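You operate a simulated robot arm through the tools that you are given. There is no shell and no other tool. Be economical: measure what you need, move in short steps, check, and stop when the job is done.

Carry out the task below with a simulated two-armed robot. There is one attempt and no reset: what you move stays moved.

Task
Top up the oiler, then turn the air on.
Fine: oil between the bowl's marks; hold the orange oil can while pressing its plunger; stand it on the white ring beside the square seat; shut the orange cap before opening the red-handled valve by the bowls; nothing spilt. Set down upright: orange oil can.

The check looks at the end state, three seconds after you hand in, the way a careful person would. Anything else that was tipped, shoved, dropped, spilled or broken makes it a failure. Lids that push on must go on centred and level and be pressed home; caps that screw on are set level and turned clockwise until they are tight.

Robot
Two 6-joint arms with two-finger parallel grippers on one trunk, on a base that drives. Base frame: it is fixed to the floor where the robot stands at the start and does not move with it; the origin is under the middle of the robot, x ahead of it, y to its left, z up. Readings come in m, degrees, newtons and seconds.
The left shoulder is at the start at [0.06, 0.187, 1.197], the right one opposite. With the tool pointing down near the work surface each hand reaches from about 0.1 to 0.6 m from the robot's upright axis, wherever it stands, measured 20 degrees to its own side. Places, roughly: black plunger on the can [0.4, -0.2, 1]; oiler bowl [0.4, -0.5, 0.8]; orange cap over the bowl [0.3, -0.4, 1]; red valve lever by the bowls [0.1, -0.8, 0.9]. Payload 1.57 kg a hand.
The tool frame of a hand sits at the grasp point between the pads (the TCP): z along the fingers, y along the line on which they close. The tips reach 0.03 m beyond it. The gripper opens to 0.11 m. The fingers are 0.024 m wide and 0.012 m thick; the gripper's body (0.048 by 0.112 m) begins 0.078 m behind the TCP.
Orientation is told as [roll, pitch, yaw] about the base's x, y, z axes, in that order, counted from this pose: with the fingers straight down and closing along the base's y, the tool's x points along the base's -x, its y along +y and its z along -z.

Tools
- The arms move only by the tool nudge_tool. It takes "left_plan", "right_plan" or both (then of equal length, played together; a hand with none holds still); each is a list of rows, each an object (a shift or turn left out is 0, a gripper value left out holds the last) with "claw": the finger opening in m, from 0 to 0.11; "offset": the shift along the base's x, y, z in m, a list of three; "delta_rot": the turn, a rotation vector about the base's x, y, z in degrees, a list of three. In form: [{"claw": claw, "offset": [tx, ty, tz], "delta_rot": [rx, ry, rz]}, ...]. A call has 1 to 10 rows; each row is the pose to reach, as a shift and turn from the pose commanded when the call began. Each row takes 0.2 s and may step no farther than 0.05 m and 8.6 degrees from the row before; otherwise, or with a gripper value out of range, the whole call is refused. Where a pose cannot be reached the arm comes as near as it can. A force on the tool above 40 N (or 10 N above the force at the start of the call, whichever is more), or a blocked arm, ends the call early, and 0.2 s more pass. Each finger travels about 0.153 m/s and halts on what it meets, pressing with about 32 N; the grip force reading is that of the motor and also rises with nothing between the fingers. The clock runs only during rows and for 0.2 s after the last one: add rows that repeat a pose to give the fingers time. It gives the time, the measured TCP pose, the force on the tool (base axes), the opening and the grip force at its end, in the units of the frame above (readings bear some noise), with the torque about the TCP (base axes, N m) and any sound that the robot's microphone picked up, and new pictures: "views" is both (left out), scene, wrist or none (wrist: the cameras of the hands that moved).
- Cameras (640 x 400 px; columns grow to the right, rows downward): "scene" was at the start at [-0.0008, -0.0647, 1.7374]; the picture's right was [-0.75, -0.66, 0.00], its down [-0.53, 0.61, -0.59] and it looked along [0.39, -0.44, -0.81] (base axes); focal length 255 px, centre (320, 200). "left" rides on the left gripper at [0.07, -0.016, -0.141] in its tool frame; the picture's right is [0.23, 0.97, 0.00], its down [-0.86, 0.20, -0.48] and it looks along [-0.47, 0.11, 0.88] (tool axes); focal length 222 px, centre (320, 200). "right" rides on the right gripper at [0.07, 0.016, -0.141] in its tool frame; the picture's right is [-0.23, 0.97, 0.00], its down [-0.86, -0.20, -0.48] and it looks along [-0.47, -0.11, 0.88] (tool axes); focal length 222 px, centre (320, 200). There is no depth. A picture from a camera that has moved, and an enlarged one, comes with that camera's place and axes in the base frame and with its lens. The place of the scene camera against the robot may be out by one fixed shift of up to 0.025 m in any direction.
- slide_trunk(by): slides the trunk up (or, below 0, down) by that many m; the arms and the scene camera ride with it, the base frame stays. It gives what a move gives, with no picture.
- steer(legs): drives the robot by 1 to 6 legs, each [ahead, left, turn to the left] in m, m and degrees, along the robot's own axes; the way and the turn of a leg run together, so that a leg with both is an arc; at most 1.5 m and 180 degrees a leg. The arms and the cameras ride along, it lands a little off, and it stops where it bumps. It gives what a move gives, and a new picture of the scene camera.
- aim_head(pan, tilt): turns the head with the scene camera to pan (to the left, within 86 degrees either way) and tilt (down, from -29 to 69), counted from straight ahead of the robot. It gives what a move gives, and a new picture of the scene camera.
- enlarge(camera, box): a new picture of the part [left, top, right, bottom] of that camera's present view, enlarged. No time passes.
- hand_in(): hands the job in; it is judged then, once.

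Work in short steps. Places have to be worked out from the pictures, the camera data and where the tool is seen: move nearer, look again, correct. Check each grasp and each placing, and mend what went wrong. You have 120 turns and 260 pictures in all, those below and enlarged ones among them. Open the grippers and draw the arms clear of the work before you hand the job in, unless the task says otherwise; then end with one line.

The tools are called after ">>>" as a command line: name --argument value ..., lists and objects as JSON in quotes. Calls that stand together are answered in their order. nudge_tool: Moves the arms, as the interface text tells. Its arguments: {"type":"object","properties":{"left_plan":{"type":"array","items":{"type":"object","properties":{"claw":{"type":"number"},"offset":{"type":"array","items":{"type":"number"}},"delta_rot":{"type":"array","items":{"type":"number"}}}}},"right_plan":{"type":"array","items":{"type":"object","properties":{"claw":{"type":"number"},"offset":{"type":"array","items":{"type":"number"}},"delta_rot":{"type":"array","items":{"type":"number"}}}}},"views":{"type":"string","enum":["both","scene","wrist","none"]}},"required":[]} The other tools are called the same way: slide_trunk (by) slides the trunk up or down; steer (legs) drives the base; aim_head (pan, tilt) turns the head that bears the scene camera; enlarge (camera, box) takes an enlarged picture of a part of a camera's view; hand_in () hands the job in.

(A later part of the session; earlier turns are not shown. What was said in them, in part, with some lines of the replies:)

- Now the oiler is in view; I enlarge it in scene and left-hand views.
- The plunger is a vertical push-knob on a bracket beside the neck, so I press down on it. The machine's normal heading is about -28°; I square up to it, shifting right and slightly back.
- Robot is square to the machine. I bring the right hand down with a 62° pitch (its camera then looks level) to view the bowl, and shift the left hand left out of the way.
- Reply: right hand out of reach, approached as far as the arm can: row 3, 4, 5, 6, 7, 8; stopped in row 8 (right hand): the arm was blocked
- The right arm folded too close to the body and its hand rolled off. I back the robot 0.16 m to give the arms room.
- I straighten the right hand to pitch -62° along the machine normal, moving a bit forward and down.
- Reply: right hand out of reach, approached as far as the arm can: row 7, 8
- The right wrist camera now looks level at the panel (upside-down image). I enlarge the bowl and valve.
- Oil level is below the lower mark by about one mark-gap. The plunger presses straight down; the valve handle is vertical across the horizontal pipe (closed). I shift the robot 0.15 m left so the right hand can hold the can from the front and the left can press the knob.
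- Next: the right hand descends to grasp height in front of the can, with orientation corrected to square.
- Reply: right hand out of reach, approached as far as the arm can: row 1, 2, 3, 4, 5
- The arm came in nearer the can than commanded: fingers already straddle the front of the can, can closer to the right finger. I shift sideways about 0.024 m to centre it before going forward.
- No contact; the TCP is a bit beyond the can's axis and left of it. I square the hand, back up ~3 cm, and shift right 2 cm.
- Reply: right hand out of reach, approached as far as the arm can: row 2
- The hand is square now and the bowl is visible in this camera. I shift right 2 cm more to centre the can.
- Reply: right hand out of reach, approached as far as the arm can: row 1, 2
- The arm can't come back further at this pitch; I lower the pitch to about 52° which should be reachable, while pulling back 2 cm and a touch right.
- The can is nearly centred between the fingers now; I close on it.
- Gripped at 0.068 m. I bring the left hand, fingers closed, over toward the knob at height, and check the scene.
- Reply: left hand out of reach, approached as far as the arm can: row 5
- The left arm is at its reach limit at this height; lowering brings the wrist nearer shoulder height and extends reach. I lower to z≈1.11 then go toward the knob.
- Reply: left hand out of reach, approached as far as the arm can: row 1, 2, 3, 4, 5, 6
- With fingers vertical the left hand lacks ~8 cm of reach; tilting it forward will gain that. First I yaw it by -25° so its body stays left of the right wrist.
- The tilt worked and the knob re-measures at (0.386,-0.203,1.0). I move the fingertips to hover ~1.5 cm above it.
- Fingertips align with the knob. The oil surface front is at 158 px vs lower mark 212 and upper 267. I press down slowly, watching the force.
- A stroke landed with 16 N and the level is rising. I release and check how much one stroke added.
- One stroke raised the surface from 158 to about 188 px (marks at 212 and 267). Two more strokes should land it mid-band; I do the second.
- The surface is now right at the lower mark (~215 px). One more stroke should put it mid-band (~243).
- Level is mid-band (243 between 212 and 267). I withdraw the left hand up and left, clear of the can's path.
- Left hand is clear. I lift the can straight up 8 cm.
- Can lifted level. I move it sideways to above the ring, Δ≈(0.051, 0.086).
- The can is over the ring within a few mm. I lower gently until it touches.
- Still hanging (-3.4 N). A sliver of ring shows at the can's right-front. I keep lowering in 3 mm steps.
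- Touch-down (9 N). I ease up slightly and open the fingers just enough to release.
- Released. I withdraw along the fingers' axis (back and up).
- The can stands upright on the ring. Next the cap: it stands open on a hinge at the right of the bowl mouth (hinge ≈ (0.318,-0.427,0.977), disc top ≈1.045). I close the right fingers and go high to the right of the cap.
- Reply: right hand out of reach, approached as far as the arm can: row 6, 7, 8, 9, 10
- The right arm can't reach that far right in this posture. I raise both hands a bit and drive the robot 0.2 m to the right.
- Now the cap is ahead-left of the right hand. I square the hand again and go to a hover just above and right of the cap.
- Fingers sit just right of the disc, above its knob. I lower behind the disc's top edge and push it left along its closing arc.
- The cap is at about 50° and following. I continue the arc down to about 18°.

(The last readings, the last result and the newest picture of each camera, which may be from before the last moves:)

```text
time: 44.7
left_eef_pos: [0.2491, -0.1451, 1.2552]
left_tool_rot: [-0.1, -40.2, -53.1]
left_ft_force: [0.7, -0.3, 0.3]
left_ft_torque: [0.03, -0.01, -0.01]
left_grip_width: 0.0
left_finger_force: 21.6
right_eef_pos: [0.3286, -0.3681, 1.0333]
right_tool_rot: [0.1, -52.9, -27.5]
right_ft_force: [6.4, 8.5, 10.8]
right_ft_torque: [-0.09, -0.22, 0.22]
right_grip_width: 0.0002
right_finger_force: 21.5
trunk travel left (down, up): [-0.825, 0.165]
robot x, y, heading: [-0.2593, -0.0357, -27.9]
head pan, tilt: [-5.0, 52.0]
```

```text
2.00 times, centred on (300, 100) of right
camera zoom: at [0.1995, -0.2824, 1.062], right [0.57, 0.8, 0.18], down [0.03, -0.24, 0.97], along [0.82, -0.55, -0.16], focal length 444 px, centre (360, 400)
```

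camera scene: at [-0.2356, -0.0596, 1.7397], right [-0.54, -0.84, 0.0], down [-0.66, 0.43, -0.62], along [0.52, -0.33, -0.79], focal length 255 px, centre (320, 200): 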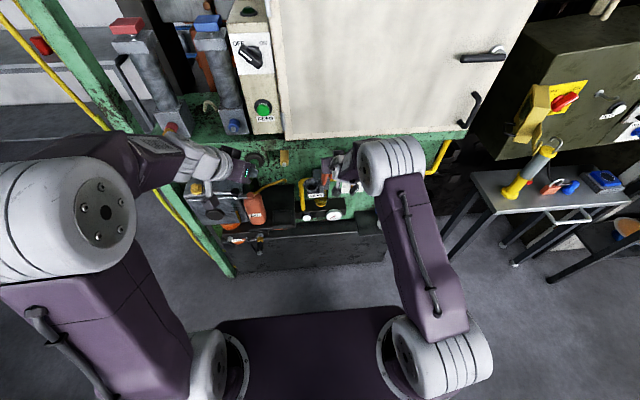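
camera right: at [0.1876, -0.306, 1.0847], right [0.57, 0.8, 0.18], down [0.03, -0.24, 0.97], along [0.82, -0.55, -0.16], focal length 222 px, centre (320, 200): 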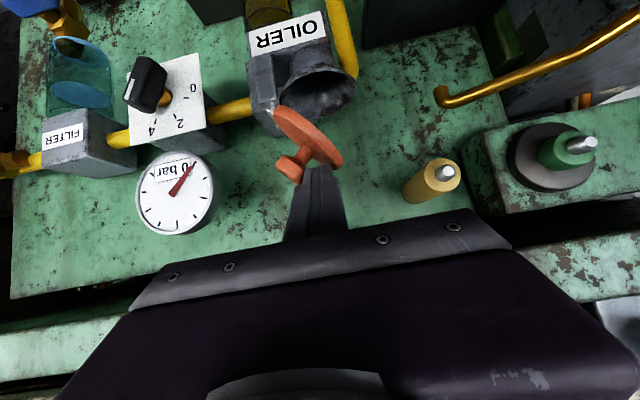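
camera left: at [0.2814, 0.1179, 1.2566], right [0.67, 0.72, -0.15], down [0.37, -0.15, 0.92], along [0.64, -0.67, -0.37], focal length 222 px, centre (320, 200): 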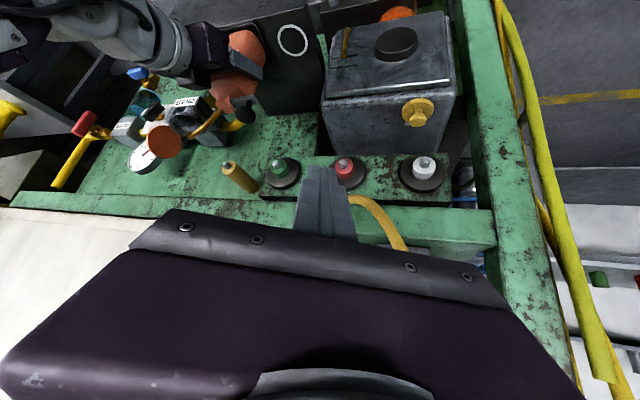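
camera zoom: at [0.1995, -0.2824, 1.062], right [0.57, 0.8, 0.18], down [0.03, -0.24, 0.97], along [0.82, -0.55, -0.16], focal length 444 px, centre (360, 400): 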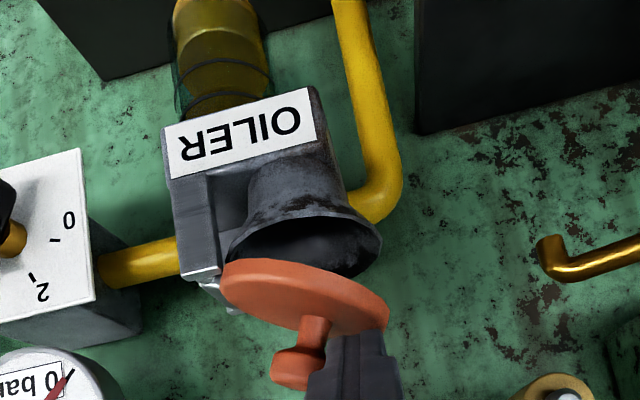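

The fingers rub on the knob; I shift left 8 mm to bear on the cap's rim, then push down.

>>> nudge_tool --right_plan '[{"offset": [0.0037, 0.0071, 0.002]}, {"offset": [0.0047, 0.0089, -0.006]}, {"offset": [0.0047, 0.0089, -0.013]}, {"offset": [0.0047, 0.0089, -0.018]}]' --views "none"

>>> enlarge --camera "right" --box '[180, 0, 420, 200]'

```text
time: 45.7
left_eef_pos: [0.2486, -0.1436, 1.2546]
left_tool_rot: [0.0, -40.2, -53.0]
left_ft_force: [0.4, -1.1, -0.5]
left_ft_torque: [0.01, 0.02, -0.04]
left_grip_width: 0.0001
left_finger_force: 20.9
right_eef_pos: [0.3334, -0.3573, 1.0157]
right_tool_rot: [0.0, -53.1, -27.5]
right_ft_force: [5.8, 12.9, 8.8]
right_ft_torque: [-0.04, -0.2, 0.33]
right_grip_width: 0.0003
right_finger_force: 20.6
trunk travel left (down, up): [-0.825, 0.165]
robot x, y, heading: [-0.2563, -0.0354, -27.6]
head pan, tilt: [-5.0, 52.0]
```

```text
2.00 times, centred on (300, 100) of right
camera zoom: at [0.204, -0.2725, 1.0451], right [0.57, 0.8, 0.18], down [0.03, -0.24, 0.97], along [0.82, -0.55, -0.16], focal length 444 px, centre (360, 400)
```

zoom: 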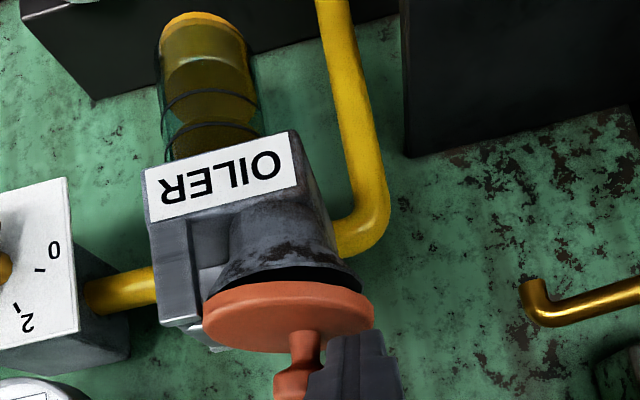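

The cap is almost shut. I lift, move over its knob, and press it down home.

>>> nudge_tool --right_plan '[{"offset": [0.002, 0.004, 0.03]}, {"offset": [0, 0, 0.055]}, {"offset": [-0.0153, -0.0292, 0.055]}, {"offset": [-0.0153, -0.0292, 0.035]}, {"offset": [-0.0153, -0.0292, 0.027]}, {"offset": [-0.0153, -0.0292, 0.022]}, {"offset": [-0.0153, -0.0292, 0.018]}, {"offset": [-0.0153, -0.0292, 0.015]}]' --views "none"

>>> enlarge --camera "right" --box '[180, 0, 420, 200]'

```text
time: 47.5
left_eef_pos: [0.2455, -0.1465, 1.2563]
left_tool_rot: [0.1, -40.3, -53.2]
left_ft_force: [-0.7, -0.7, 0.3]
left_ft_torque: [-0.01, 0.0, 0.03]
left_grip_width: 0.0001
left_finger_force: 21.5
right_eef_pos: [0.3169, -0.3895, 1.0352]
right_tool_rot: [0.2, -53.5, -28.0]
right_ft_force: [1.5, 1.5, 22.1]
right_ft_torque: [0.07, -0.52, 0.03]
right_grip_width: 0.0
right_finger_force: 21.3
trunk travel left (down, up): [-0.825, 0.165]
robot x, y, heading: [-0.2549, -0.0353, -28.0]
head pan, tilt: [-5.0, 52.0]
```

```text
2.00 times, centred on (300, 100) of right
camera zoom: at [0.1876, -0.3046, 1.0626], right [0.57, 0.8, 0.18], down [0.02, -0.24, 0.97], along [0.82, -0.55, -0.15], focal length 444 px, centre (360, 400)
```

zoom: 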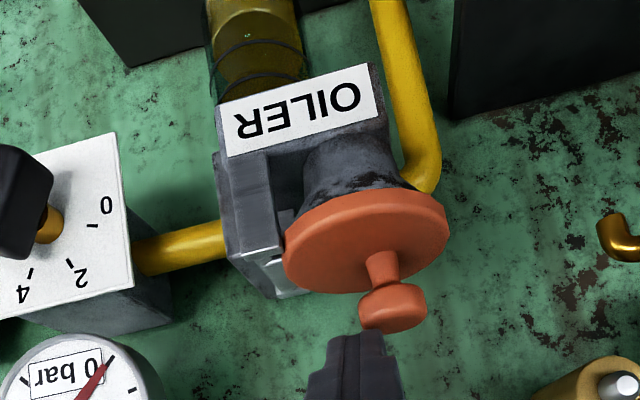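

Pressed with 22 N; the cap sits parallel to the body. I lift off and look.

>>> nudge_tool --right_plan '[{"offset": [0, 0, 0.03]}, {"offset": [-0.03, 0.016, 0.07]}, {"offset": [-0.06, 0.03, 0.1]}]' --views "both"

>>> enlarge --camera "right" --box '[200, 0, 440, 200]'

>>> enlarge --camera "scene" --box '[230, 150, 350, 250]'

```text
refused: row 2 steps farther than a row can; nothing moved
```

```text
2.00 times, centred on (320, 100) of right
camera zoom: at [0.1876, -0.3046, 1.0626], right [0.57, 0.8, 0.18], down [0.02, -0.24, 0.97], along [0.82, -0.55, -0.15], focal length 444 px, centre (320, 400)
```

zoom: 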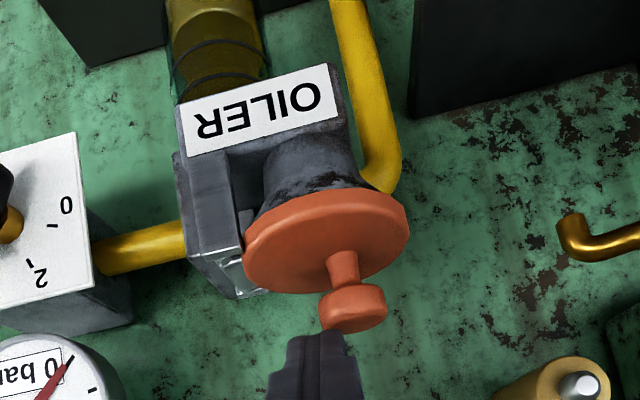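

```text
4.00 times, centred on (290, 200) of scene
camera zoom: at [-0.2394, -0.0564, 1.7401], right [-0.54, -0.84, 0.0], down [-0.66, 0.43, -0.62], along [0.52, -0.34, -0.79], focal length 1019 px, centre (440, 200)
```

zoom: 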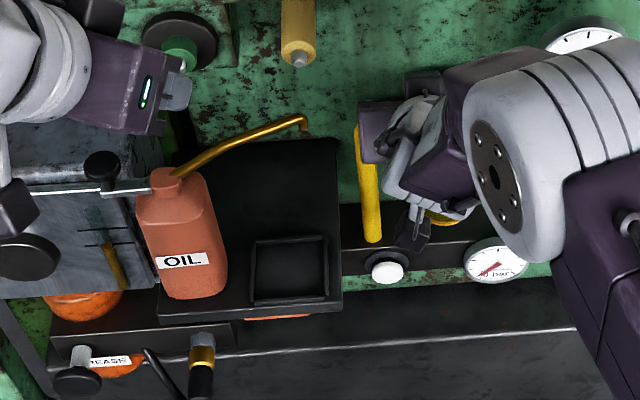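

Row step too long; I redo the retreat with smaller steps.

>>> nudge_tool --right_plan '[{"offset": [0, 0, 0.03]}, {"offset": [-0.02, 0.01, 0.06]}, {"offset": [-0.04, 0.02, 0.09]}, {"offset": [-0.06, 0.03, 0.12]}]' --views "both"

>>> enlarge --camera "right" --box '[200, 0, 440, 200]'

```text
time: 48.5
left_eef_pos: [0.2481, -0.1489, 1.2552]
left_tool_rot: [0.0, -40.1, -53.2]
left_ft_force: [0.3, -0.2, -0.1]
left_ft_torque: [-0.01, 0.01, 0.0]
left_grip_width: 0.0002
left_finger_force: 21.7
right_eef_pos: [0.256, -0.3608, 1.1507]
right_tool_rot: [0.1, -52.8, -27.8]
right_ft_force: [-0.5, 0.4, 0.2]
right_ft_torque: [-0.01, 0.0, -0.03]
right_grip_width: 0.0001
right_finger_force: 20.9
trunk travel left (down, up): [-0.825, 0.165]
robot x, y, heading: [-0.2542, -0.0352, -27.8]
head pan, tilt: [-5.0, 52.0]
camera scene: at [-0.2365, -0.0593, 1.7397], right [-0.54, -0.84, 0.0], down [-0.66, 0.43, -0.62], along [0.52, -0.33, -0.79], focal length 255 px, centre (320, 200)
camera right: at [0.1266, -0.2758, 1.1793], right [0.57, 0.8, 0.18], down [0.03, -0.24, 0.97], along [0.82, -0.55, -0.16], focal length 222 px, centre (320, 200)
```

scene: 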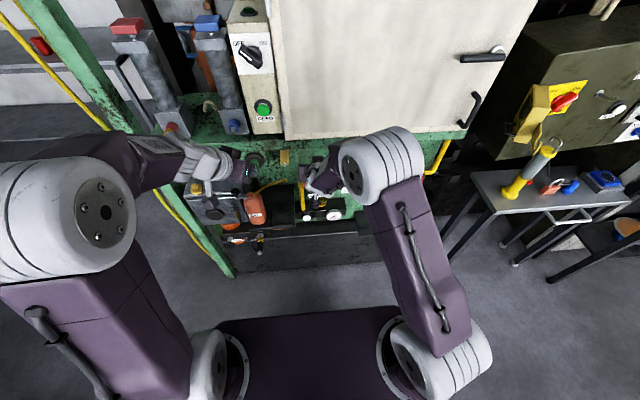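
right: 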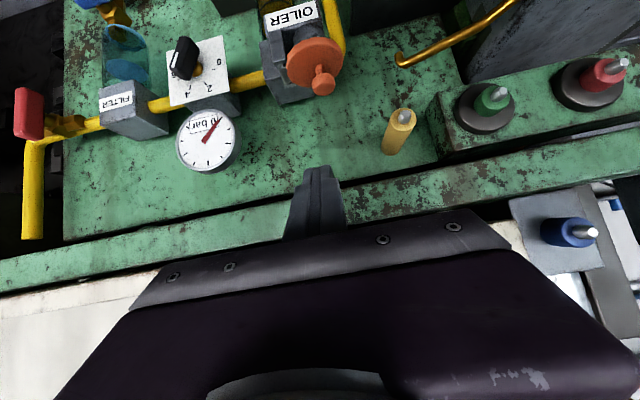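

```text
2.00 times, centred on (320, 100) of right
camera zoom: at [0.1266, -0.2758, 1.1793], right [0.57, 0.8, 0.18], down [0.03, -0.24, 0.97], along [0.82, -0.55, -0.16], focal length 444 px, centre (320, 400)
```

zoom: 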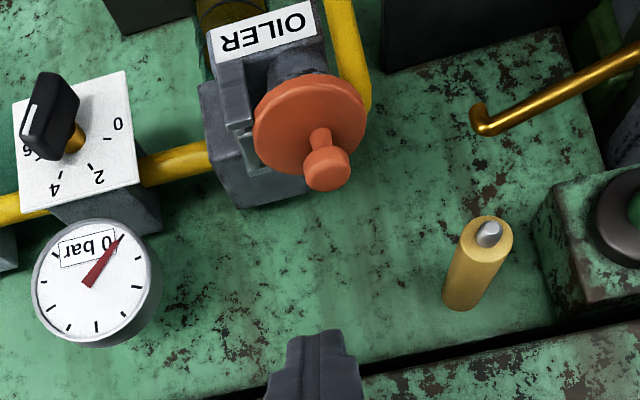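

The cap is shut and level. Valve handle triangulates to ≈ (0.149,-0.836,0.889); I drive 0.42 m right to reach it.

>>> steer --legs '[[0, -0.42, 0]]'

>>> enlarge --camera "right" --box '[100, 0, 420, 200]'

```text
time: 51.0
left_eef_pos: [0.0519, -0.5195, 1.2537]
left_tool_rot: [-0.1, -40.2, -53.4]
left_ft_force: [0.4, 0.0, 0.1]
left_ft_torque: [-0.01, 0.0, -0.01]
left_grip_width: 0.0
left_finger_force: 21.0
right_eef_pos: [0.0585, -0.7324, 1.1498]
right_tool_rot: [0.1, -52.8, -27.8]
right_ft_force: [0.5, -0.5, 0.3]
right_ft_torque: [0.0, -0.01, 0.01]
right_grip_width: 0.0
right_finger_force: 21.5
trunk travel left (down, up): [-0.825, 0.165]
robot x, y, heading: [-0.4551, -0.4072, -28.2]
head pan, tilt: [-5.0, 52.0]
camera scene: at [-0.4319, -0.4278, 1.7397], right [-0.55, -0.84, 0.0], down [-0.66, 0.43, -0.62], along [0.51, -0.34, -0.79], focal length 255 px, centre (320, 200)
```

scene: 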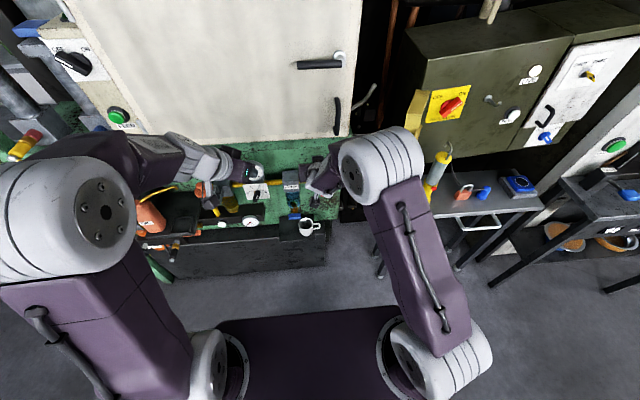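

```text
2.00 times, centred on (260, 100) of right
camera zoom: at [-0.07, -0.6467, 1.1791], right [0.58, 0.8, 0.18], down [0.03, -0.24, 0.97], along [0.82, -0.56, -0.16], focal length 444 px, centre (440, 400)
```

zoom: 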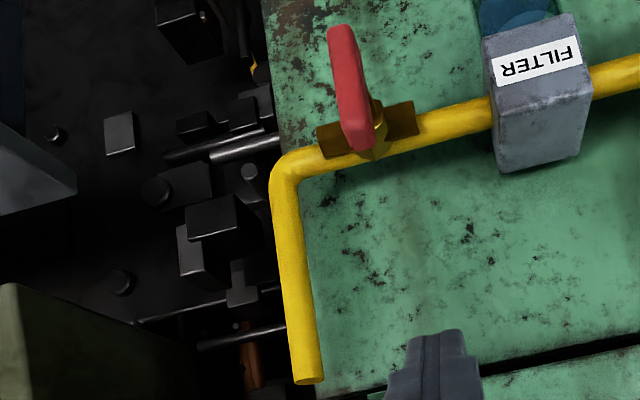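

I see the lever hanging down from its stem (pivot ≈ z 0.925, end ≈ 0.84, L≈-0.66). I come in from the front with fingers opened as a fork.

>>> nudge_tool --right_plan '[{"offset": [0.004, -0.011, -0.04], "claw": 0.06}, {"offset": [0.008, -0.022, -0.08], "claw": 0.06}, {"offset": [0.012, -0.034, -0.12]}, {"offset": [0.016, -0.045, -0.16]}, {"offset": [0.02, -0.057, -0.203]}]' --views "wrist"

```text
time: 52.2
left_eef_pos: [0.0517, -0.522, 1.2538]
left_tool_rot: [0.0, -40.0, -53.4]
left_ft_force: [-0.4, 0.2, -0.2]
left_ft_torque: [-0.01, -0.01, 0.01]
left_grip_width: 0.0
left_finger_force: 21.4
right_eef_pos: [0.0806, -0.7943, 0.9466]
right_tool_rot: [0.1, -52.8, -28.1]
right_ft_force: [0.2, -0.6, -0.1]
right_ft_torque: [0.01, -0.02, -0.02]
right_grip_width: 0.0605
right_finger_force: 0.1
trunk travel left (down, up): [-0.825, 0.165]
robot x, y, heading: [-0.4532, -0.4059, -28.1]
head pan, tilt: [-5.0, 52.0]
camera right: at [-0.0486, -0.7074, 0.9755], right [0.58, 0.8, 0.18], down [0.03, -0.24, 0.97], along [0.82, -0.55, -0.16], focal length 222 px, centre (320, 200)
```

right: 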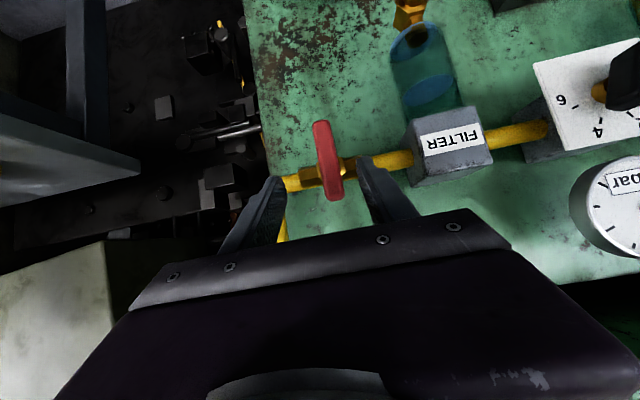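

The lever lies between the fingers' line. I advance so the fork straddles the lower part of the lever.

>>> nudge_tool --right_plan '[{"offset": [0.02, -0.008, -0.03]}, {"offset": [0.042, -0.017, -0.052]}, {"offset": [0.065, -0.027, -0.07]}]' --views "wrist"

>>> enlarge --camera "right" --box '[220, 60, 460, 260]'

```text
time: 53.0
left_eef_pos: [0.0502, -0.5216, 1.2551]
left_tool_rot: [0.0, -40.2, -53.4]
left_ft_force: [-0.2, -0.2, 0.4]
left_ft_torque: [0.01, 0.01, -0.01]
left_grip_width: 0.0
left_finger_force: 21.6
right_eef_pos: [0.1266, -0.8119, 0.8866]
right_tool_rot: [0.1, -52.7, -27.9]
right_ft_force: [0.0, 1.1, -0.2]
right_ft_torque: [0.03, 0.01, 0.01]
right_grip_width: 0.0601
right_finger_force: 0.0
right hand out of reach, approached as far as the arm can: row 3
trunk travel left (down, up): [-0.825, 0.165]
robot x, y, heading: [-0.4567, -0.4071, -28.4]
head pan, tilt: [-5.0, 52.0]
camera right: at [-0.0017, -0.7265, 0.9168], right [0.58, 0.8, 0.18], down [0.03, -0.24, 0.97], along [0.82, -0.55, -0.16], focal length 222 px, centre (320, 200)
```

right: 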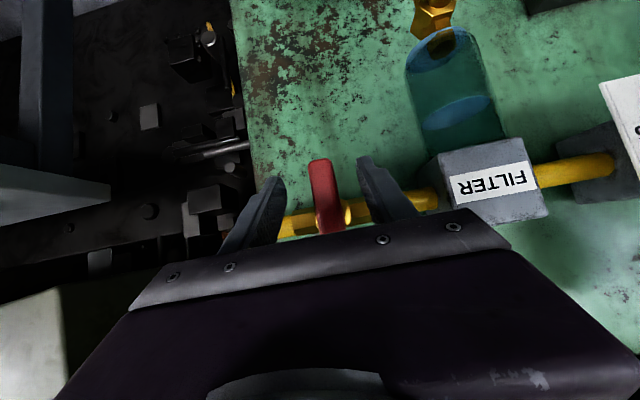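

```text
2.00 times, centred on (340, 160) of right
camera zoom: at [-0.0017, -0.7265, 0.9168], right [0.58, 0.8, 0.18], down [0.03, -0.24, 0.97], along [0.82, -0.55, -0.16], focal length 444 px, centre (280, 280)
```

zoom: 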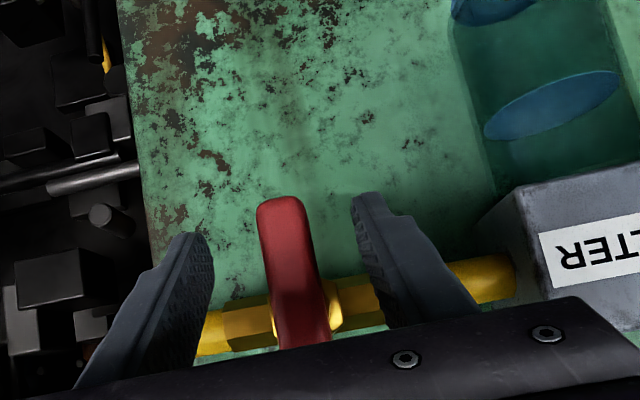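

I'm at the arm's limit, short ~2 cm; the robot drives forward 4 cm (fork stays around the lever).

>>> nudge_tool --right_plan '[{"offset": [-0.018, 0.009, 0.0]}]' --views "none"

>>> steer --legs '[[0.05, 0, 0]]'

>>> enlarge --camera "right" --box '[220, 60, 460, 260]'

```text
time: 53.5
left_eef_pos: [0.0511, -0.5202, 1.2542]
left_tool_rot: [0.0, -40.1, -53.4]
left_ft_force: [0.3, 0.6, -0.1]
left_ft_torque: [0.0, 0.02, -0.02]
left_grip_width: 0.0
left_finger_force: 20.9
right_eef_pos: [0.1097, -0.803, 0.8902]
right_tool_rot: [0.2, -52.8, -28.1]
right_ft_force: [0.7, -0.2, -1.0]
right_ft_torque: [-0.03, 0.01, -0.03]
right_grip_width: 0.06
right_finger_force: 0.2
trunk travel left (down, up): [-0.825, 0.165]
robot x, y, heading: [-0.4522, -0.4077, -28.1]
head pan, tilt: [-5.0, 52.0]
```

```text
time: 54.4
left_eef_pos: [0.0908, -0.5435, 1.2523]
left_tool_rot: [-0.1, -39.9, -53.5]
left_ft_force: [0.0, -0.4, 0.2]
left_ft_torque: [0.03, 0.01, -0.01]
left_grip_width: 0.0
left_finger_force: 21.2
right_eef_pos: [0.1465, -0.8221, 0.8848]
right_tool_rot: [0.0, -52.2, -28.0]
right_ft_force: [-0.1, -0.1, -0.4]
right_ft_torque: [0.0, 0.0, 0.0]
right_grip_width: 0.0601
right_finger_force: 0.2
trunk travel left (down, up): [-0.825, 0.165]
robot x, y, heading: [-0.4208, -0.4319, -28.5]
head pan, tilt: [-5.0, 52.0]
stopped in leg 1: the force on the tool passed its limit at 370 N (the readings are from after the stop); the commanded pose is now the measured one
camera scene: at [-0.3917, -0.4519, 1.7394], right [-0.55, -0.84, 0.0], down [-0.66, 0.43, -0.61], along [0.51, -0.34, -0.79], focal length 255 px, centre (320, 200)
```

scene: 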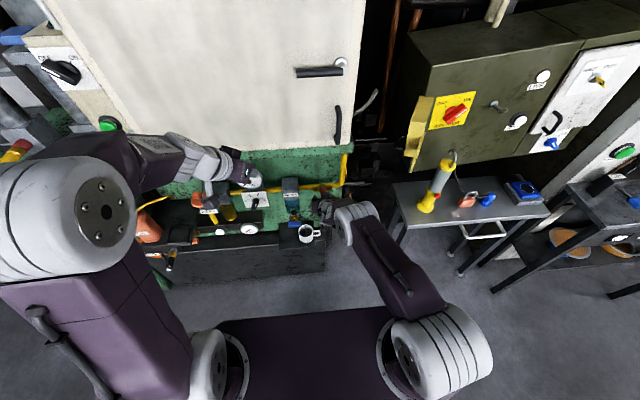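

```text
2.00 times, centred on (340, 160) of right
camera zoom: at [0.0177, -0.7367, 0.9155], right [0.58, 0.8, 0.18], down [0.04, -0.25, 0.97], along [0.81, -0.55, -0.17], focal length 444 px, centre (280, 280)
```

zoom: 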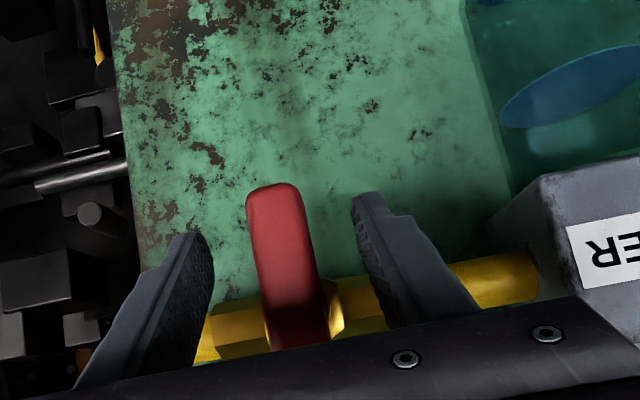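

The hand bumped something near full advance; the lever looks unchanged and force is now zero. I ease back slightly, lower for more leverage, then gently push the lever's lower end to the right (counter-clockwise, the usual opening sense).

>>> nudge_tool --right_plan '[{"offset": [-0.007, 0.004, -0.006]}, {"offset": [-0.007, 0.004, -0.014]}, {"offset": [-0.0118, -0.0049, -0.014]}, {"offset": [-0.0165, -0.0137, -0.014]}, {"offset": [-0.0202, -0.0208, -0.014]}]' --views "none"

>>> enlarge --camera "right" --box '[220, 60, 460, 260]'

```text
time: 55.6
left_eef_pos: [0.0897, -0.538, 1.2541]
left_tool_rot: [-0.1, -40.0, -53.3]
left_ft_force: [0.5, 0.0, 1.0]
left_ft_torque: [-0.05, -0.01, -0.01]
left_grip_width: 0.0
left_finger_force: 21.3
right_eef_pos: [0.1244, -0.8382, 0.8746]
right_tool_rot: [-0.2, -52.3, -27.6]
right_ft_force: [3.9, 13.8, 1.3]
right_ft_torque: [-0.18, 0.01, 0.11]
right_grip_width: 0.0715
right_finger_force: 6.3
trunk travel left (down, up): [-0.825, 0.165]
robot x, y, heading: [-0.42, -0.425, -28.4]
head pan, tilt: [-5.0, 52.0]
```

```text
2.00 times, centred on (340, 160) of right
camera zoom: at [-0.0038, -0.7522, 0.9037], right [0.58, 0.8, 0.18], down [0.04, -0.24, 0.97], along [0.82, -0.55, -0.17], focal length 444 px, centre (280, 280)
```

zoom: 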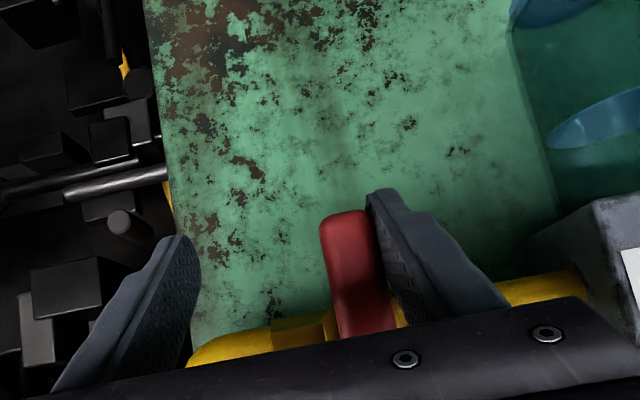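

At 14 N rightward the lever hasn't moved and the finger gave way. I test the opposite direction with the same gentle push.

>>> nudge_tool --right_plan '[{"offset": [0.0093, 0.0177, 0], "claw": 0.05}, {"offset": [0.0163, 0.031, 0], "claw": 0.05}, {"offset": [0.0209, 0.0398, 0]}, {"offset": [0.0256, 0.0487, 0]}]' --views "none"

>>> enlarge --camera "right" --box '[220, 60, 460, 260]'

```text
time: 56.6
left_eef_pos: [0.0877, -0.546, 1.2533]
left_tool_rot: [0.2, -39.9, -53.7]
left_ft_force: [0.7, -1.1, -0.1]
left_ft_torque: [-0.04, -0.02, 0.02]
left_grip_width: 0.0
left_finger_force: 20.9
right_eef_pos: [0.1473, -0.7978, 0.8725]
right_tool_rot: [0.4, -52.3, -28.5]
right_ft_force: [-6.5, -8.2, -1.8]
right_ft_torque: [0.19, -0.13, 0.0]
right_grip_width: 0.059
right_finger_force: 5.5
trunk travel left (down, up): [-0.825, 0.165]
robot x, y, heading: [-0.4168, -0.4238, -28.4]
head pan, tilt: [-5.0, 52.0]
```

```text
2.00 times, centred on (340, 160) of right
camera zoom: at [0.0197, -0.7112, 0.9028], right [0.58, 0.79, 0.18], down [0.03, -0.25, 0.97], along [0.81, -0.56, -0.17], focal length 444 px, centre (280, 280)
```

zoom: 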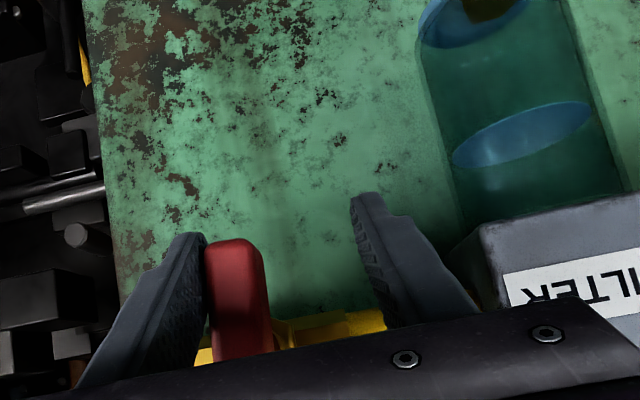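

Lever unmoved both ways at ~12 N; the gripper's opening gives under load. I back out, close the fist (rigid), and re-enter left of the lever.

>>> nudge_tool --right_plan '[{"offset": [-0.0033, -0.0062, 0]}, {"offset": [-0.04, 0.013, 0.0], "claw": 0.02}, {"offset": [-0.036, 0.025, -0.003], "claw": 0.0}, {"offset": [-0.036, 0.025, -0.006], "claw": 0.0}, {"offset": [-0.016, 0.015, -0.008]}, {"offset": [0.004, 0.004, -0.008]}]' --views "none"

>>> enlarge --camera "right" --box '[220, 60, 460, 260]'

```text
time: 58.1
left_eef_pos: [0.0886, -0.543, 1.2524]
left_tool_rot: [0.0, -40.0, -53.4]
left_ft_force: [1.2, -0.2, 0.5]
left_ft_torque: [0.05, 0.02, 0.0]
left_grip_width: 0.0001
left_finger_force: 21.2
right_eef_pos: [0.1447, -0.7833, 0.8538]
right_tool_rot: [0.1, -50.6, -27.6]
right_ft_force: [-1.7, 0.9, -1.4]
right_ft_torque: [-0.05, -0.14, -0.01]
right_grip_width: 0.0002
right_finger_force: 22.0
trunk travel left (down, up): [-0.825, 0.165]
robot x, y, heading: [-0.4155, -0.4251, -28.3]
head pan, tilt: [-5.0, 52.0]
stopped in row 6 (right hand): the force on the tool passed its limit at 47 N (the readings are from after the stop); the commanded pose is now the measured one
```

```text
2.00 times, centred on (340, 160) of right
camera zoom: at [0.0163, -0.6988, 0.8888], right [0.58, 0.8, 0.18], down [0.06, -0.26, 0.96], along [0.81, -0.55, -0.2], focal length 444 px, centre (280, 280)
```

zoom: 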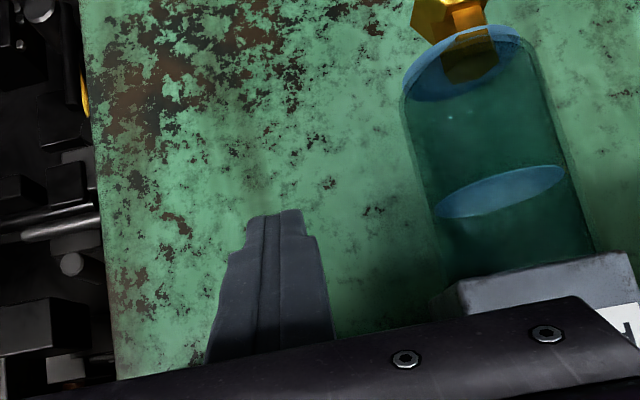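

The hand stopped at 47 N, perhaps the palm on the filter block, and the lever isn't where expected in the view. I back off and look at the whole picture.

>>> nudge_tool --right_plan '[{"offset": [-0.03, 0.016, 0.01]}, {"offset": [-0.06, 0.032, 0.03]}, {"offset": [-0.09, 0.048, 0.06]}]' --views "both"

>>> enlarge --camera "right" --box '[200, 80, 480, 260]'

```text
time: 58.9
left_eef_pos: [0.087, -0.5419, 1.2542]
left_tool_rot: [0.0, -40.0, -53.6]
left_ft_force: [0.4, 0.3, -0.6]
left_ft_torque: [0.0, 0.01, -0.01]
left_grip_width: 0.0
left_finger_force: 21.2
right_eef_pos: [0.074, -0.7335, 0.9158]
right_tool_rot: [-1.5, -50.5, -26.6]
right_ft_force: [-1.2, -0.6, -0.6]
right_ft_torque: [0.03, 0.01, -0.01]
right_grip_width: 0.0
right_finger_force: 20.9
right hand out of reach, approached as far as the arm can: row 3
trunk travel left (down, up): [-0.825, 0.165]
robot x, y, heading: [-0.4177, -0.427, -28.1]
head pan, tilt: [-5.0, 52.0]
camera scene: at [-0.3958, -0.4486, 1.7397], right [-0.55, -0.84, 0.0], down [-0.66, 0.43, -0.62], along [0.51, -0.34, -0.79], focal length 255 px, centre (320, 200)
camera right: at [-0.053, -0.6482, 0.9507], right [0.58, 0.8, 0.16], down [0.07, -0.24, 0.97], along [0.81, -0.55, -0.2], focal length 222 px, centre (320, 200)
```

scene: 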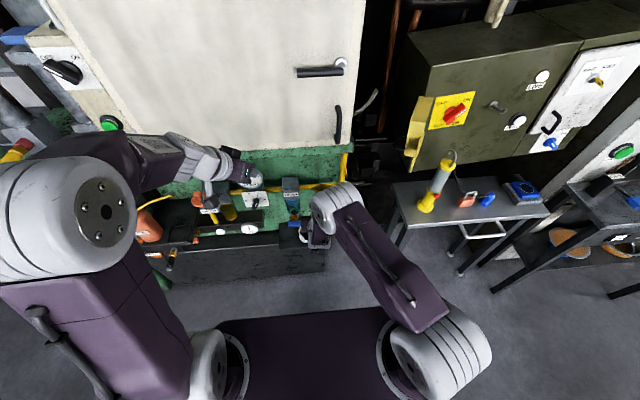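
right: 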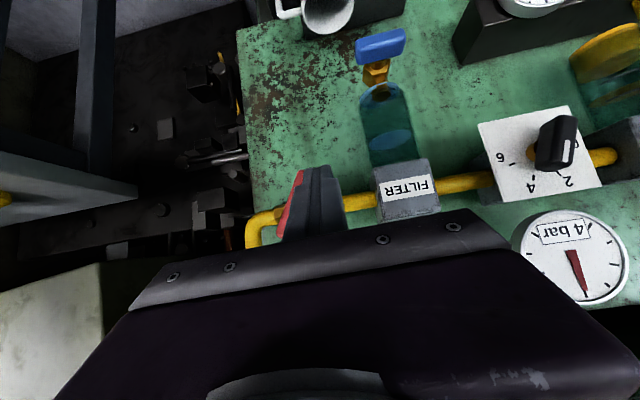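

```text
2.22 times, centred on (340, 170) of right
camera zoom: at [-0.053, -0.6482, 0.9507], right [0.58, 0.8, 0.16], down [0.07, -0.24, 0.97], along [0.81, -0.55, -0.2], focal length 494 px, centre (276, 267)
```

zoom: 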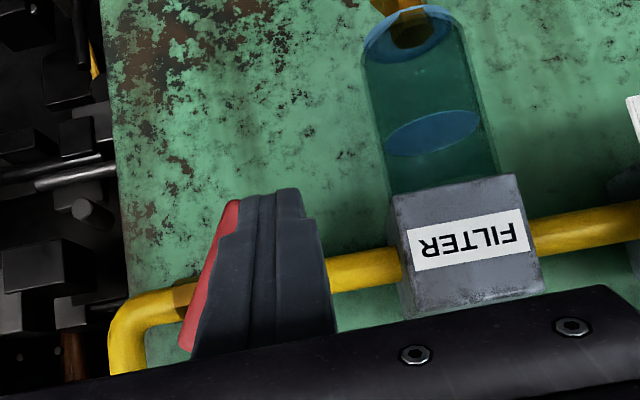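

The gauge now reads 4 bar, so the valve has opened at least partly. I move the hand up to see the lever angle.

>>> nudge_tool --right_plan '[{"offset": [0.0, 0.0, 0.045]}, {"offset": [0.0, 0.0, 0.09]}, {"offset": [0.01, 0.02, 0.13]}]' --views "wrist"

>>> enlarge --camera "right" --box '[200, 40, 480, 220]'

>>> enlarge --camera "scene" --box '[240, 150, 380, 260]'

```text
time: 59.7
left_eef_pos: [0.0866, -0.5407, 1.254]
left_tool_rot: [0.1, -40.1, -53.5]
left_ft_force: [0.1, 0.0, 1.2]
left_ft_torque: [-0.02, -0.02, 0.0]
left_grip_width: 0.0
left_finger_force: 21.0
right_eef_pos: [0.0842, -0.7133, 1.0475]
right_tool_rot: [-0.2, -50.8, -27.4]
right_ft_force: [-1.2, -0.2, 0.1]
right_ft_torque: [0.02, -0.01, 0.0]
right_grip_width: 0.0
right_finger_force: 21.1
trunk travel left (down, up): [-0.825, 0.165]
robot x, y, heading: [-0.4189, -0.4258, -28.4]
head pan, tilt: [-5.0, 52.0]
camera right: at [-0.0436, -0.6284, 1.0823], right [0.58, 0.8, 0.17], down [0.06, -0.25, 0.97], along [0.81, -0.55, -0.2], focal length 222 px, centre (320, 200)
```

right: 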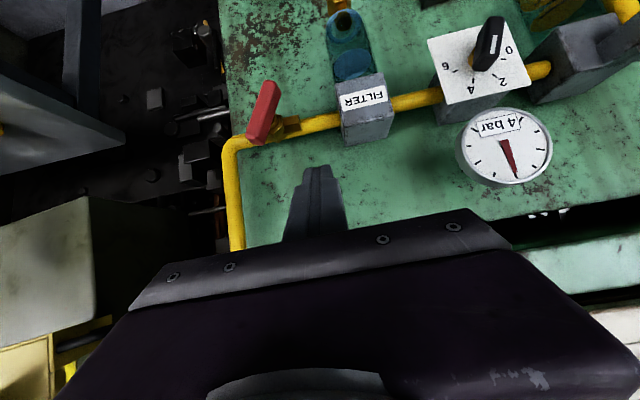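

```text
2.22 times, centred on (340, 130) of right
camera zoom: at [-0.0436, -0.6284, 1.0823], right [0.58, 0.8, 0.17], down [0.06, -0.25, 0.97], along [0.81, -0.55, -0.2], focal length 494 px, centre (276, 356)
```

zoom: 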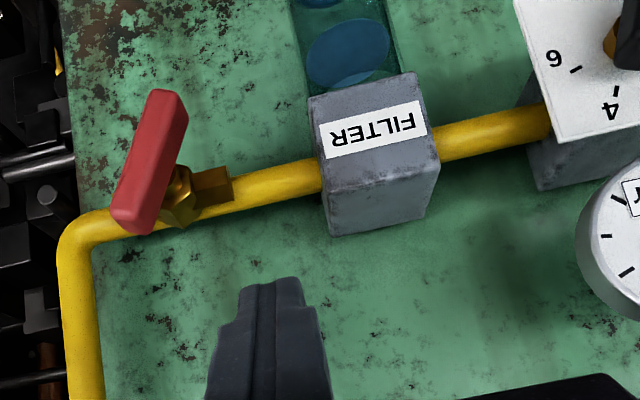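

```text
3.64 times, centred on (310, 205) of scene
camera zoom: at [-0.397, -0.4472, 1.7397], right [-0.55, -0.84, 0.0], down [-0.66, 0.43, -0.62], along [0.51, -0.34, -0.79], focal length 926 px, centre (356, 182)
```

zoom: 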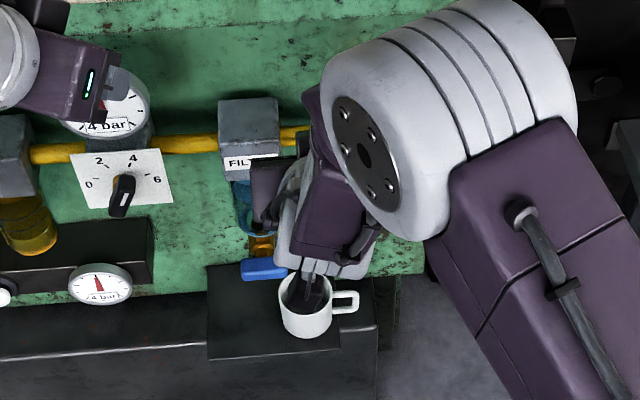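

The lever has turned ~22° (lower end toward the left), so that is the opening sense. I place the closed fist on the right side of the lever's lower part to push it around to horizontal.

>>> nudge_tool --right_plan '[{"offset": [-0.006, -0.024, -0.037]}, {"offset": [-0.012, -0.049, -0.075]}, {"offset": [-0.018, -0.073, -0.112]}, {"offset": [-0.0245, -0.0974, -0.15]}, {"offset": [0.008, -0.107, -0.165]}, {"offset": [0.0406, -0.1174, -0.18]}]' --views "wrist"

>>> enlarge --camera "right" --box '[220, 60, 460, 260]'

```text
time: 61.1
left_eef_pos: [0.088, -0.5407, 1.2532]
left_tool_rot: [-0.2, -40.0, -53.4]
left_ft_force: [-0.4, -0.2, 0.2]
left_ft_torque: [0.02, 0.03, 0.01]
left_grip_width: 0.0001
left_finger_force: 21.1
right_eef_pos: [0.1258, -0.8317, 0.8679]
right_tool_rot: [-0.1, -50.7, -27.3]
right_ft_force: [1.4, 0.2, 0.0]
right_ft_torque: [0.0, -0.02, 0.0]
right_grip_width: 0.0001
right_finger_force: 21.1
right hand out of reach, approached as far as the arm can: row 3, 4, 5
trunk travel left (down, up): [-0.825, 0.165]
robot x, y, heading: [-0.4164, -0.4247, -28.2]
head pan, tilt: [-5.0, 52.0]
camera right: at [-0.0029, -0.7472, 0.9015], right [0.58, 0.8, 0.17], down [0.06, -0.26, 0.96], along [0.81, -0.55, -0.2], focal length 222 px, centre (320, 200)
```

right: 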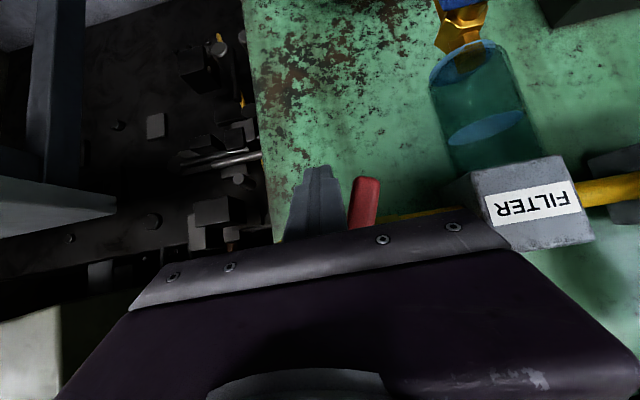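

```text
2.00 times, centred on (340, 160) of right
camera zoom: at [-0.0029, -0.7472, 0.9015], right [0.58, 0.8, 0.17], down [0.06, -0.26, 0.96], along [0.81, -0.55, -0.2], focal length 444 px, centre (280, 280)
```

zoom: 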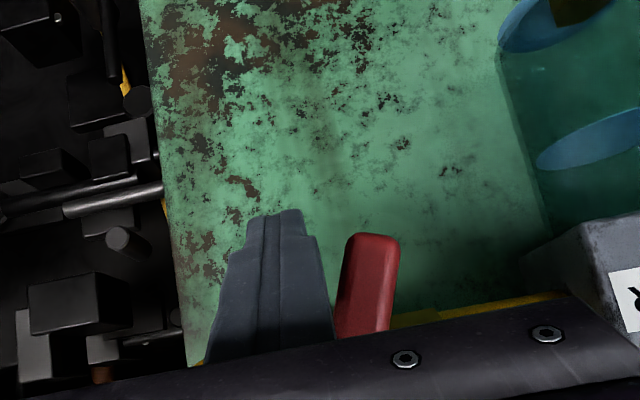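

Fist is right of the lever. I push left along the arc toward 60°.

>>> nudge_tool --right_plan '[{"offset": [0.0042, 0.008, 0.001]}, {"offset": [0.0086, 0.0165, 0.002]}, {"offset": [0.013, 0.0248, 0.003]}, {"offset": [0.0163, 0.031, 0.005]}, {"offset": [0.0189, 0.0359, 0.0076]}]' --views "none"

>>> enlarge --camera "right" --box '[220, 60, 460, 260]'

```text
time: 62.3
left_eef_pos: [0.0868, -0.5422, 1.2533]
left_tool_rot: [-0.1, -40.0, -53.5]
left_ft_force: [-0.2, 0.3, 0.0]
left_ft_torque: [0.02, 0.02, 0.01]
left_grip_width: 0.0
left_finger_force: 21.6
right_eef_pos: [0.1442, -0.7924, 0.8733]
right_tool_rot: [0.0, -50.7, -27.4]
right_ft_force: [-0.5, -0.3, 0.5]
right_ft_torque: [-0.01, -0.01, 0.0]
right_grip_width: 0.0001
right_finger_force: 20.9
trunk travel left (down, up): [-0.825, 0.165]
robot x, y, heading: [-0.4167, -0.4241, -28.2]
head pan, tilt: [-5.0, 52.0]
```

```text
2.00 times, centred on (340, 160) of right
camera zoom: at [0.0163, -0.7087, 0.9079], right [0.58, 0.8, 0.17], down [0.06, -0.26, 0.97], along [0.81, -0.55, -0.2], focal length 444 px, centre (280, 280)
```

zoom: 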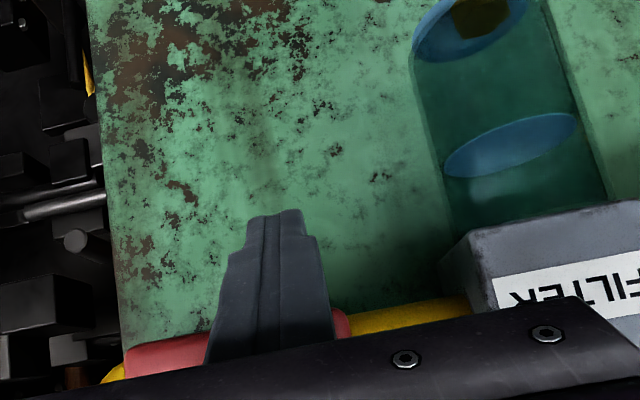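

The lever now lies along the pipe. I back straight out and check.

>>> nudge_tool --right_plan '[{"offset": [-0.02, 0.0105, -0.005]}, {"offset": [-0.05, 0.026, 0.0]}, {"offset": [-0.07, 0.037, 0.035]}, {"offset": [-0.075, 0.04, 0.08]}, {"offset": [-0.08, 0.045, 0.125]}, {"offset": [-0.08, 0.045, 0.17]}]' --views "wrist"

>>> enlarge --camera "right" --box '[200, 40, 480, 220]'

```text
time: 63.7
left_eef_pos: [0.087, -0.5414, 1.2544]
left_tool_rot: [0.0, -40.0, -53.5]
left_ft_force: [0.4, 0.9, -0.4]
left_ft_torque: [-0.01, 0.02, 0.02]
left_grip_width: 0.0
left_finger_force: 21.2
right_eef_pos: [0.0622, -0.7485, 1.0436]
right_tool_rot: [0.0, -50.7, -27.4]
right_ft_force: [-0.6, 0.2, -0.1]
right_ft_torque: [-0.01, 0.02, 0.02]
right_grip_width: 0.0
right_finger_force: 21.5
right hand out of reach, approached as far as the arm can: row 3, 4
trunk travel left (down, up): [-0.825, 0.165]
robot x, y, heading: [-0.4154, -0.4273, -28.4]
head pan, tilt: [-5.0, 52.0]
camera right: at [-0.0664, -0.664, 1.0787], right [0.58, 0.8, 0.18], down [0.06, -0.26, 0.96], along [0.81, -0.55, -0.19], focal length 222 px, centre (320, 200)
```

right: 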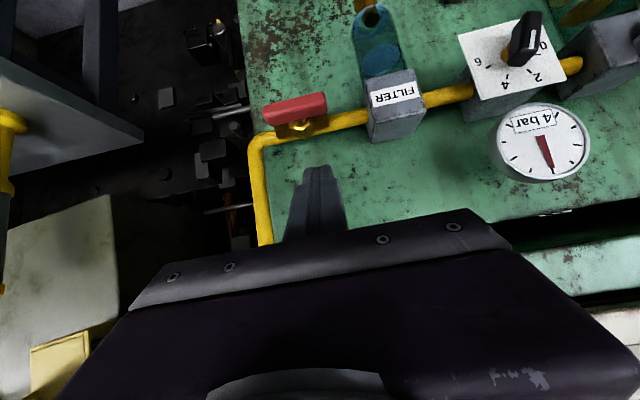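

```text
2.22 times, centred on (340, 130) of right
camera zoom: at [-0.0664, -0.664, 1.0787], right [0.58, 0.8, 0.18], down [0.06, -0.26, 0.96], along [0.81, -0.55, -0.19], focal length 494 px, centre (276, 356)
```

zoom: 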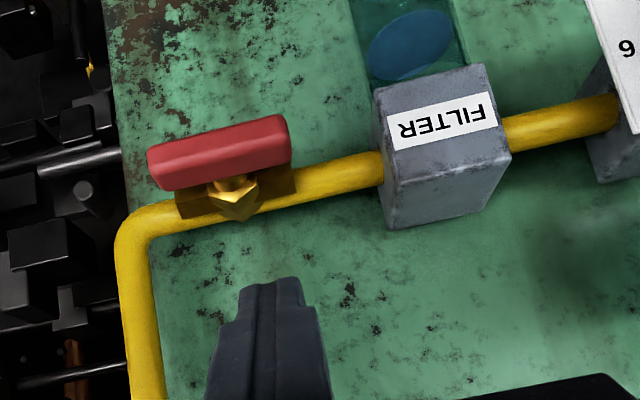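

The valve is fully open and the gauge shows 4 bar. I raise the hands, open the grippers, back away and move left to recheck oil level, cap and can.

>>> nudge_tool --right_plan '[{"offset": [0, 0, 0.04], "claw": 0.1}, {"offset": [0, 0, 0.07], "claw": 0.1}]' --left_plan '[{"offset": [0, 0, 0.01], "claw": 0.1}, {"offset": [0, 0, 0.02], "claw": 0.1}]' --views "none"

>>> steer --legs '[[-0.12, 0, 0], [0, 0.35, 0]]'

>>> enlarge --camera "right" --box '[160, 0, 480, 200]'

>>> enlarge --camera "scene" --box '[200, 140, 440, 300]'

```text
time: 64.3
left_eef_pos: [0.0853, -0.5407, 1.2744]
left_tool_rot: [0.0, -40.1, -53.5]
left_ft_force: [-0.6, -0.3, 0.8]
left_ft_torque: [-0.01, -0.02, 0.02]
left_grip_width: 0.1004
left_finger_force: 0.0
right_eef_pos: [0.0633, -0.7485, 1.1135]
right_tool_rot: [0.0, -50.7, -27.5]
right_ft_force: [-0.1, 0.7, -0.6]
right_ft_torque: [0.02, 0.0, -0.01]
right_grip_width: 0.1
right_finger_force: 0.1
trunk travel left (down, up): [-0.825, 0.165]
robot x, y, heading: [-0.416, -0.428, -28.3]
head pan, tilt: [-5.0, 52.0]
```

```text
time: 67.4
left_eef_pos: [0.1435, -0.1818, 1.274]
left_tool_rot: [0.2, -40.0, -53.7]
left_ft_force: [-0.3, 0.3, 0.0]
left_ft_torque: [0.04, -0.01, -0.01]
left_grip_width: 0.0999
left_finger_force: 0.0
right_eef_pos: [0.1207, -0.3899, 1.114]
right_tool_rot: [0.1, -50.7, -27.8]
right_ft_force: [-0.4, 0.3, -0.5]
right_ft_torque: [0.0, 0.0, 0.0]
right_grip_width: 0.1001
right_finger_force: 0.0
trunk travel left (down, up): [-0.825, 0.165]
robot x, y, heading: [-0.3579, -0.0672, -28.6]
head pan, tilt: [-5.0, 52.0]
camera scene: at [-0.3407, -0.0896, 1.7397], right [-0.55, -0.83, 0.0], down [-0.66, 0.44, -0.62], along [0.51, -0.34, -0.79], focal length 255 px, centre (320, 200)
```

scene: 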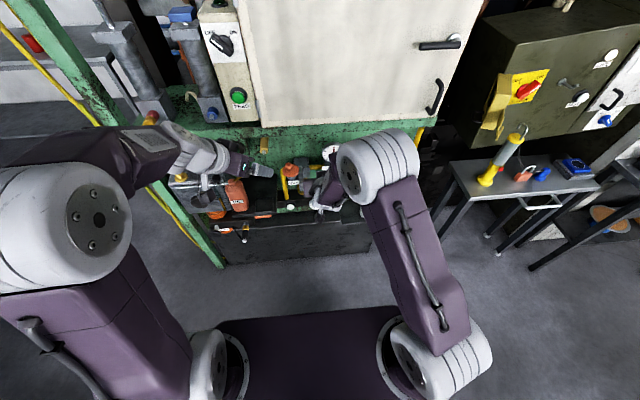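

```text
2.00 times, centred on (320, 100) of right
camera zoom: at [-0.0087, -0.3048, 1.1474], right [0.58, 0.8, 0.18], down [0.06, -0.26, 0.96], along [0.81, -0.55, -0.2], focal length 444 px, centre (320, 400)
```

zoom: 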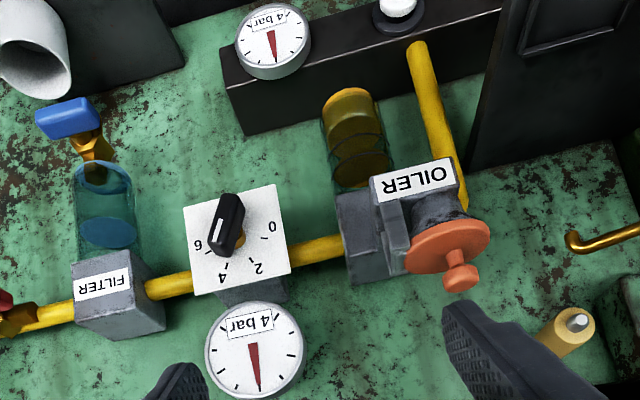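

```text
2.50 times, centred on (320, 220) of scene
camera zoom: at [-0.3407, -0.0896, 1.7397], right [-0.55, -0.83, 0.0], down [-0.66, 0.44, -0.62], along [0.51, -0.34, -0.79], focal length 637 px, centre (320, 150)
```

zoom: 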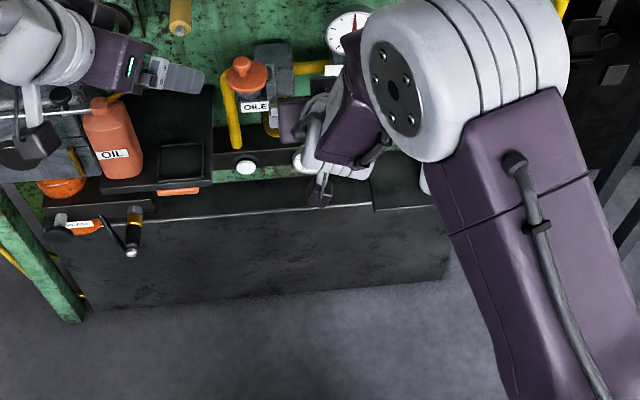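

Everything looks in place; I zoom on the oil level and on the can's footing via the left camera.

>>> enlarge --camera "right" --box '[300, 20, 400, 110]'

>>> enlarge --camera "left" --box '[160, 0, 440, 180]'

>>> enlarge --camera "scene" --box '[200, 160, 290, 240]'

```text
4.44 times, centred on (350, 65) of right
camera zoom: at [-0.0087, -0.3048, 1.1474], right [0.58, 0.8, 0.18], down [0.06, -0.26, 0.96], along [0.81, -0.55, -0.2], focal length 987 px, centre (187, 800)
```

zoom: 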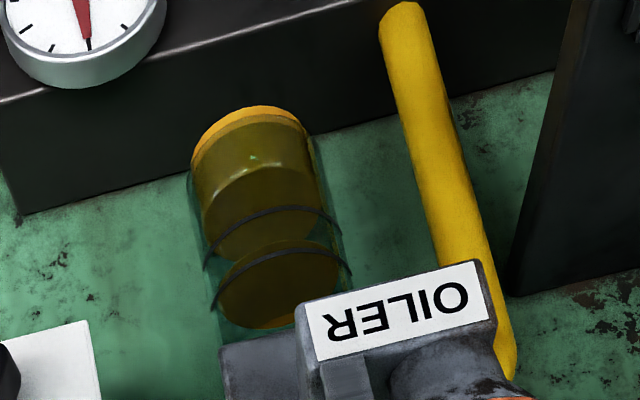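

```text
2.22 times, centred on (300, 90) of left
camera zoom: at [0.0444, -0.0761, 1.3364], right [0.68, 0.72, -0.14], down [0.37, -0.16, 0.92], along [0.63, -0.68, -0.37], focal length 494 px, centre (364, 444)
```

zoom: 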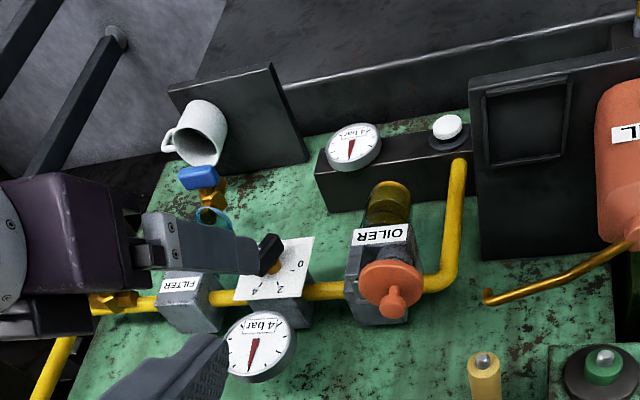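

```text
5.00 times, centred on (245, 200) of scene
camera zoom: at [-0.3407, -0.0896, 1.7397], right [-0.55, -0.83, 0.0], down [-0.66, 0.44, -0.62], along [0.51, -0.34, -0.79], focal length 1274 px, centre (695, 200)
```

zoom: 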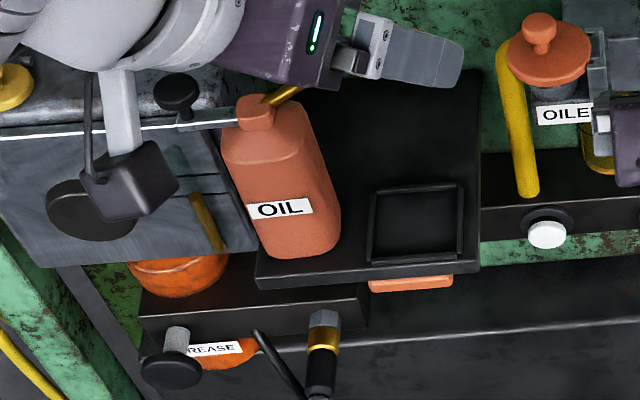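

Oil sits between the marks, the cap is shut, the gauge reads 4 bar, and the can stands upright on the ring. The grippers are open and clear, so I hand in.

>>> hand_in

```text
The job is handed in.
```

I topped the oiler up to between its marks with three presses, holding the can each time. The can stands upright on the white ring, the orange cap was shut before I opened the red-handled valve, and the gauge reads 4 bar. I saw nothing spilt or moved, though the right hand twice bumped something by the valve (370 N, then 47 N), with no damage visible afterwards.
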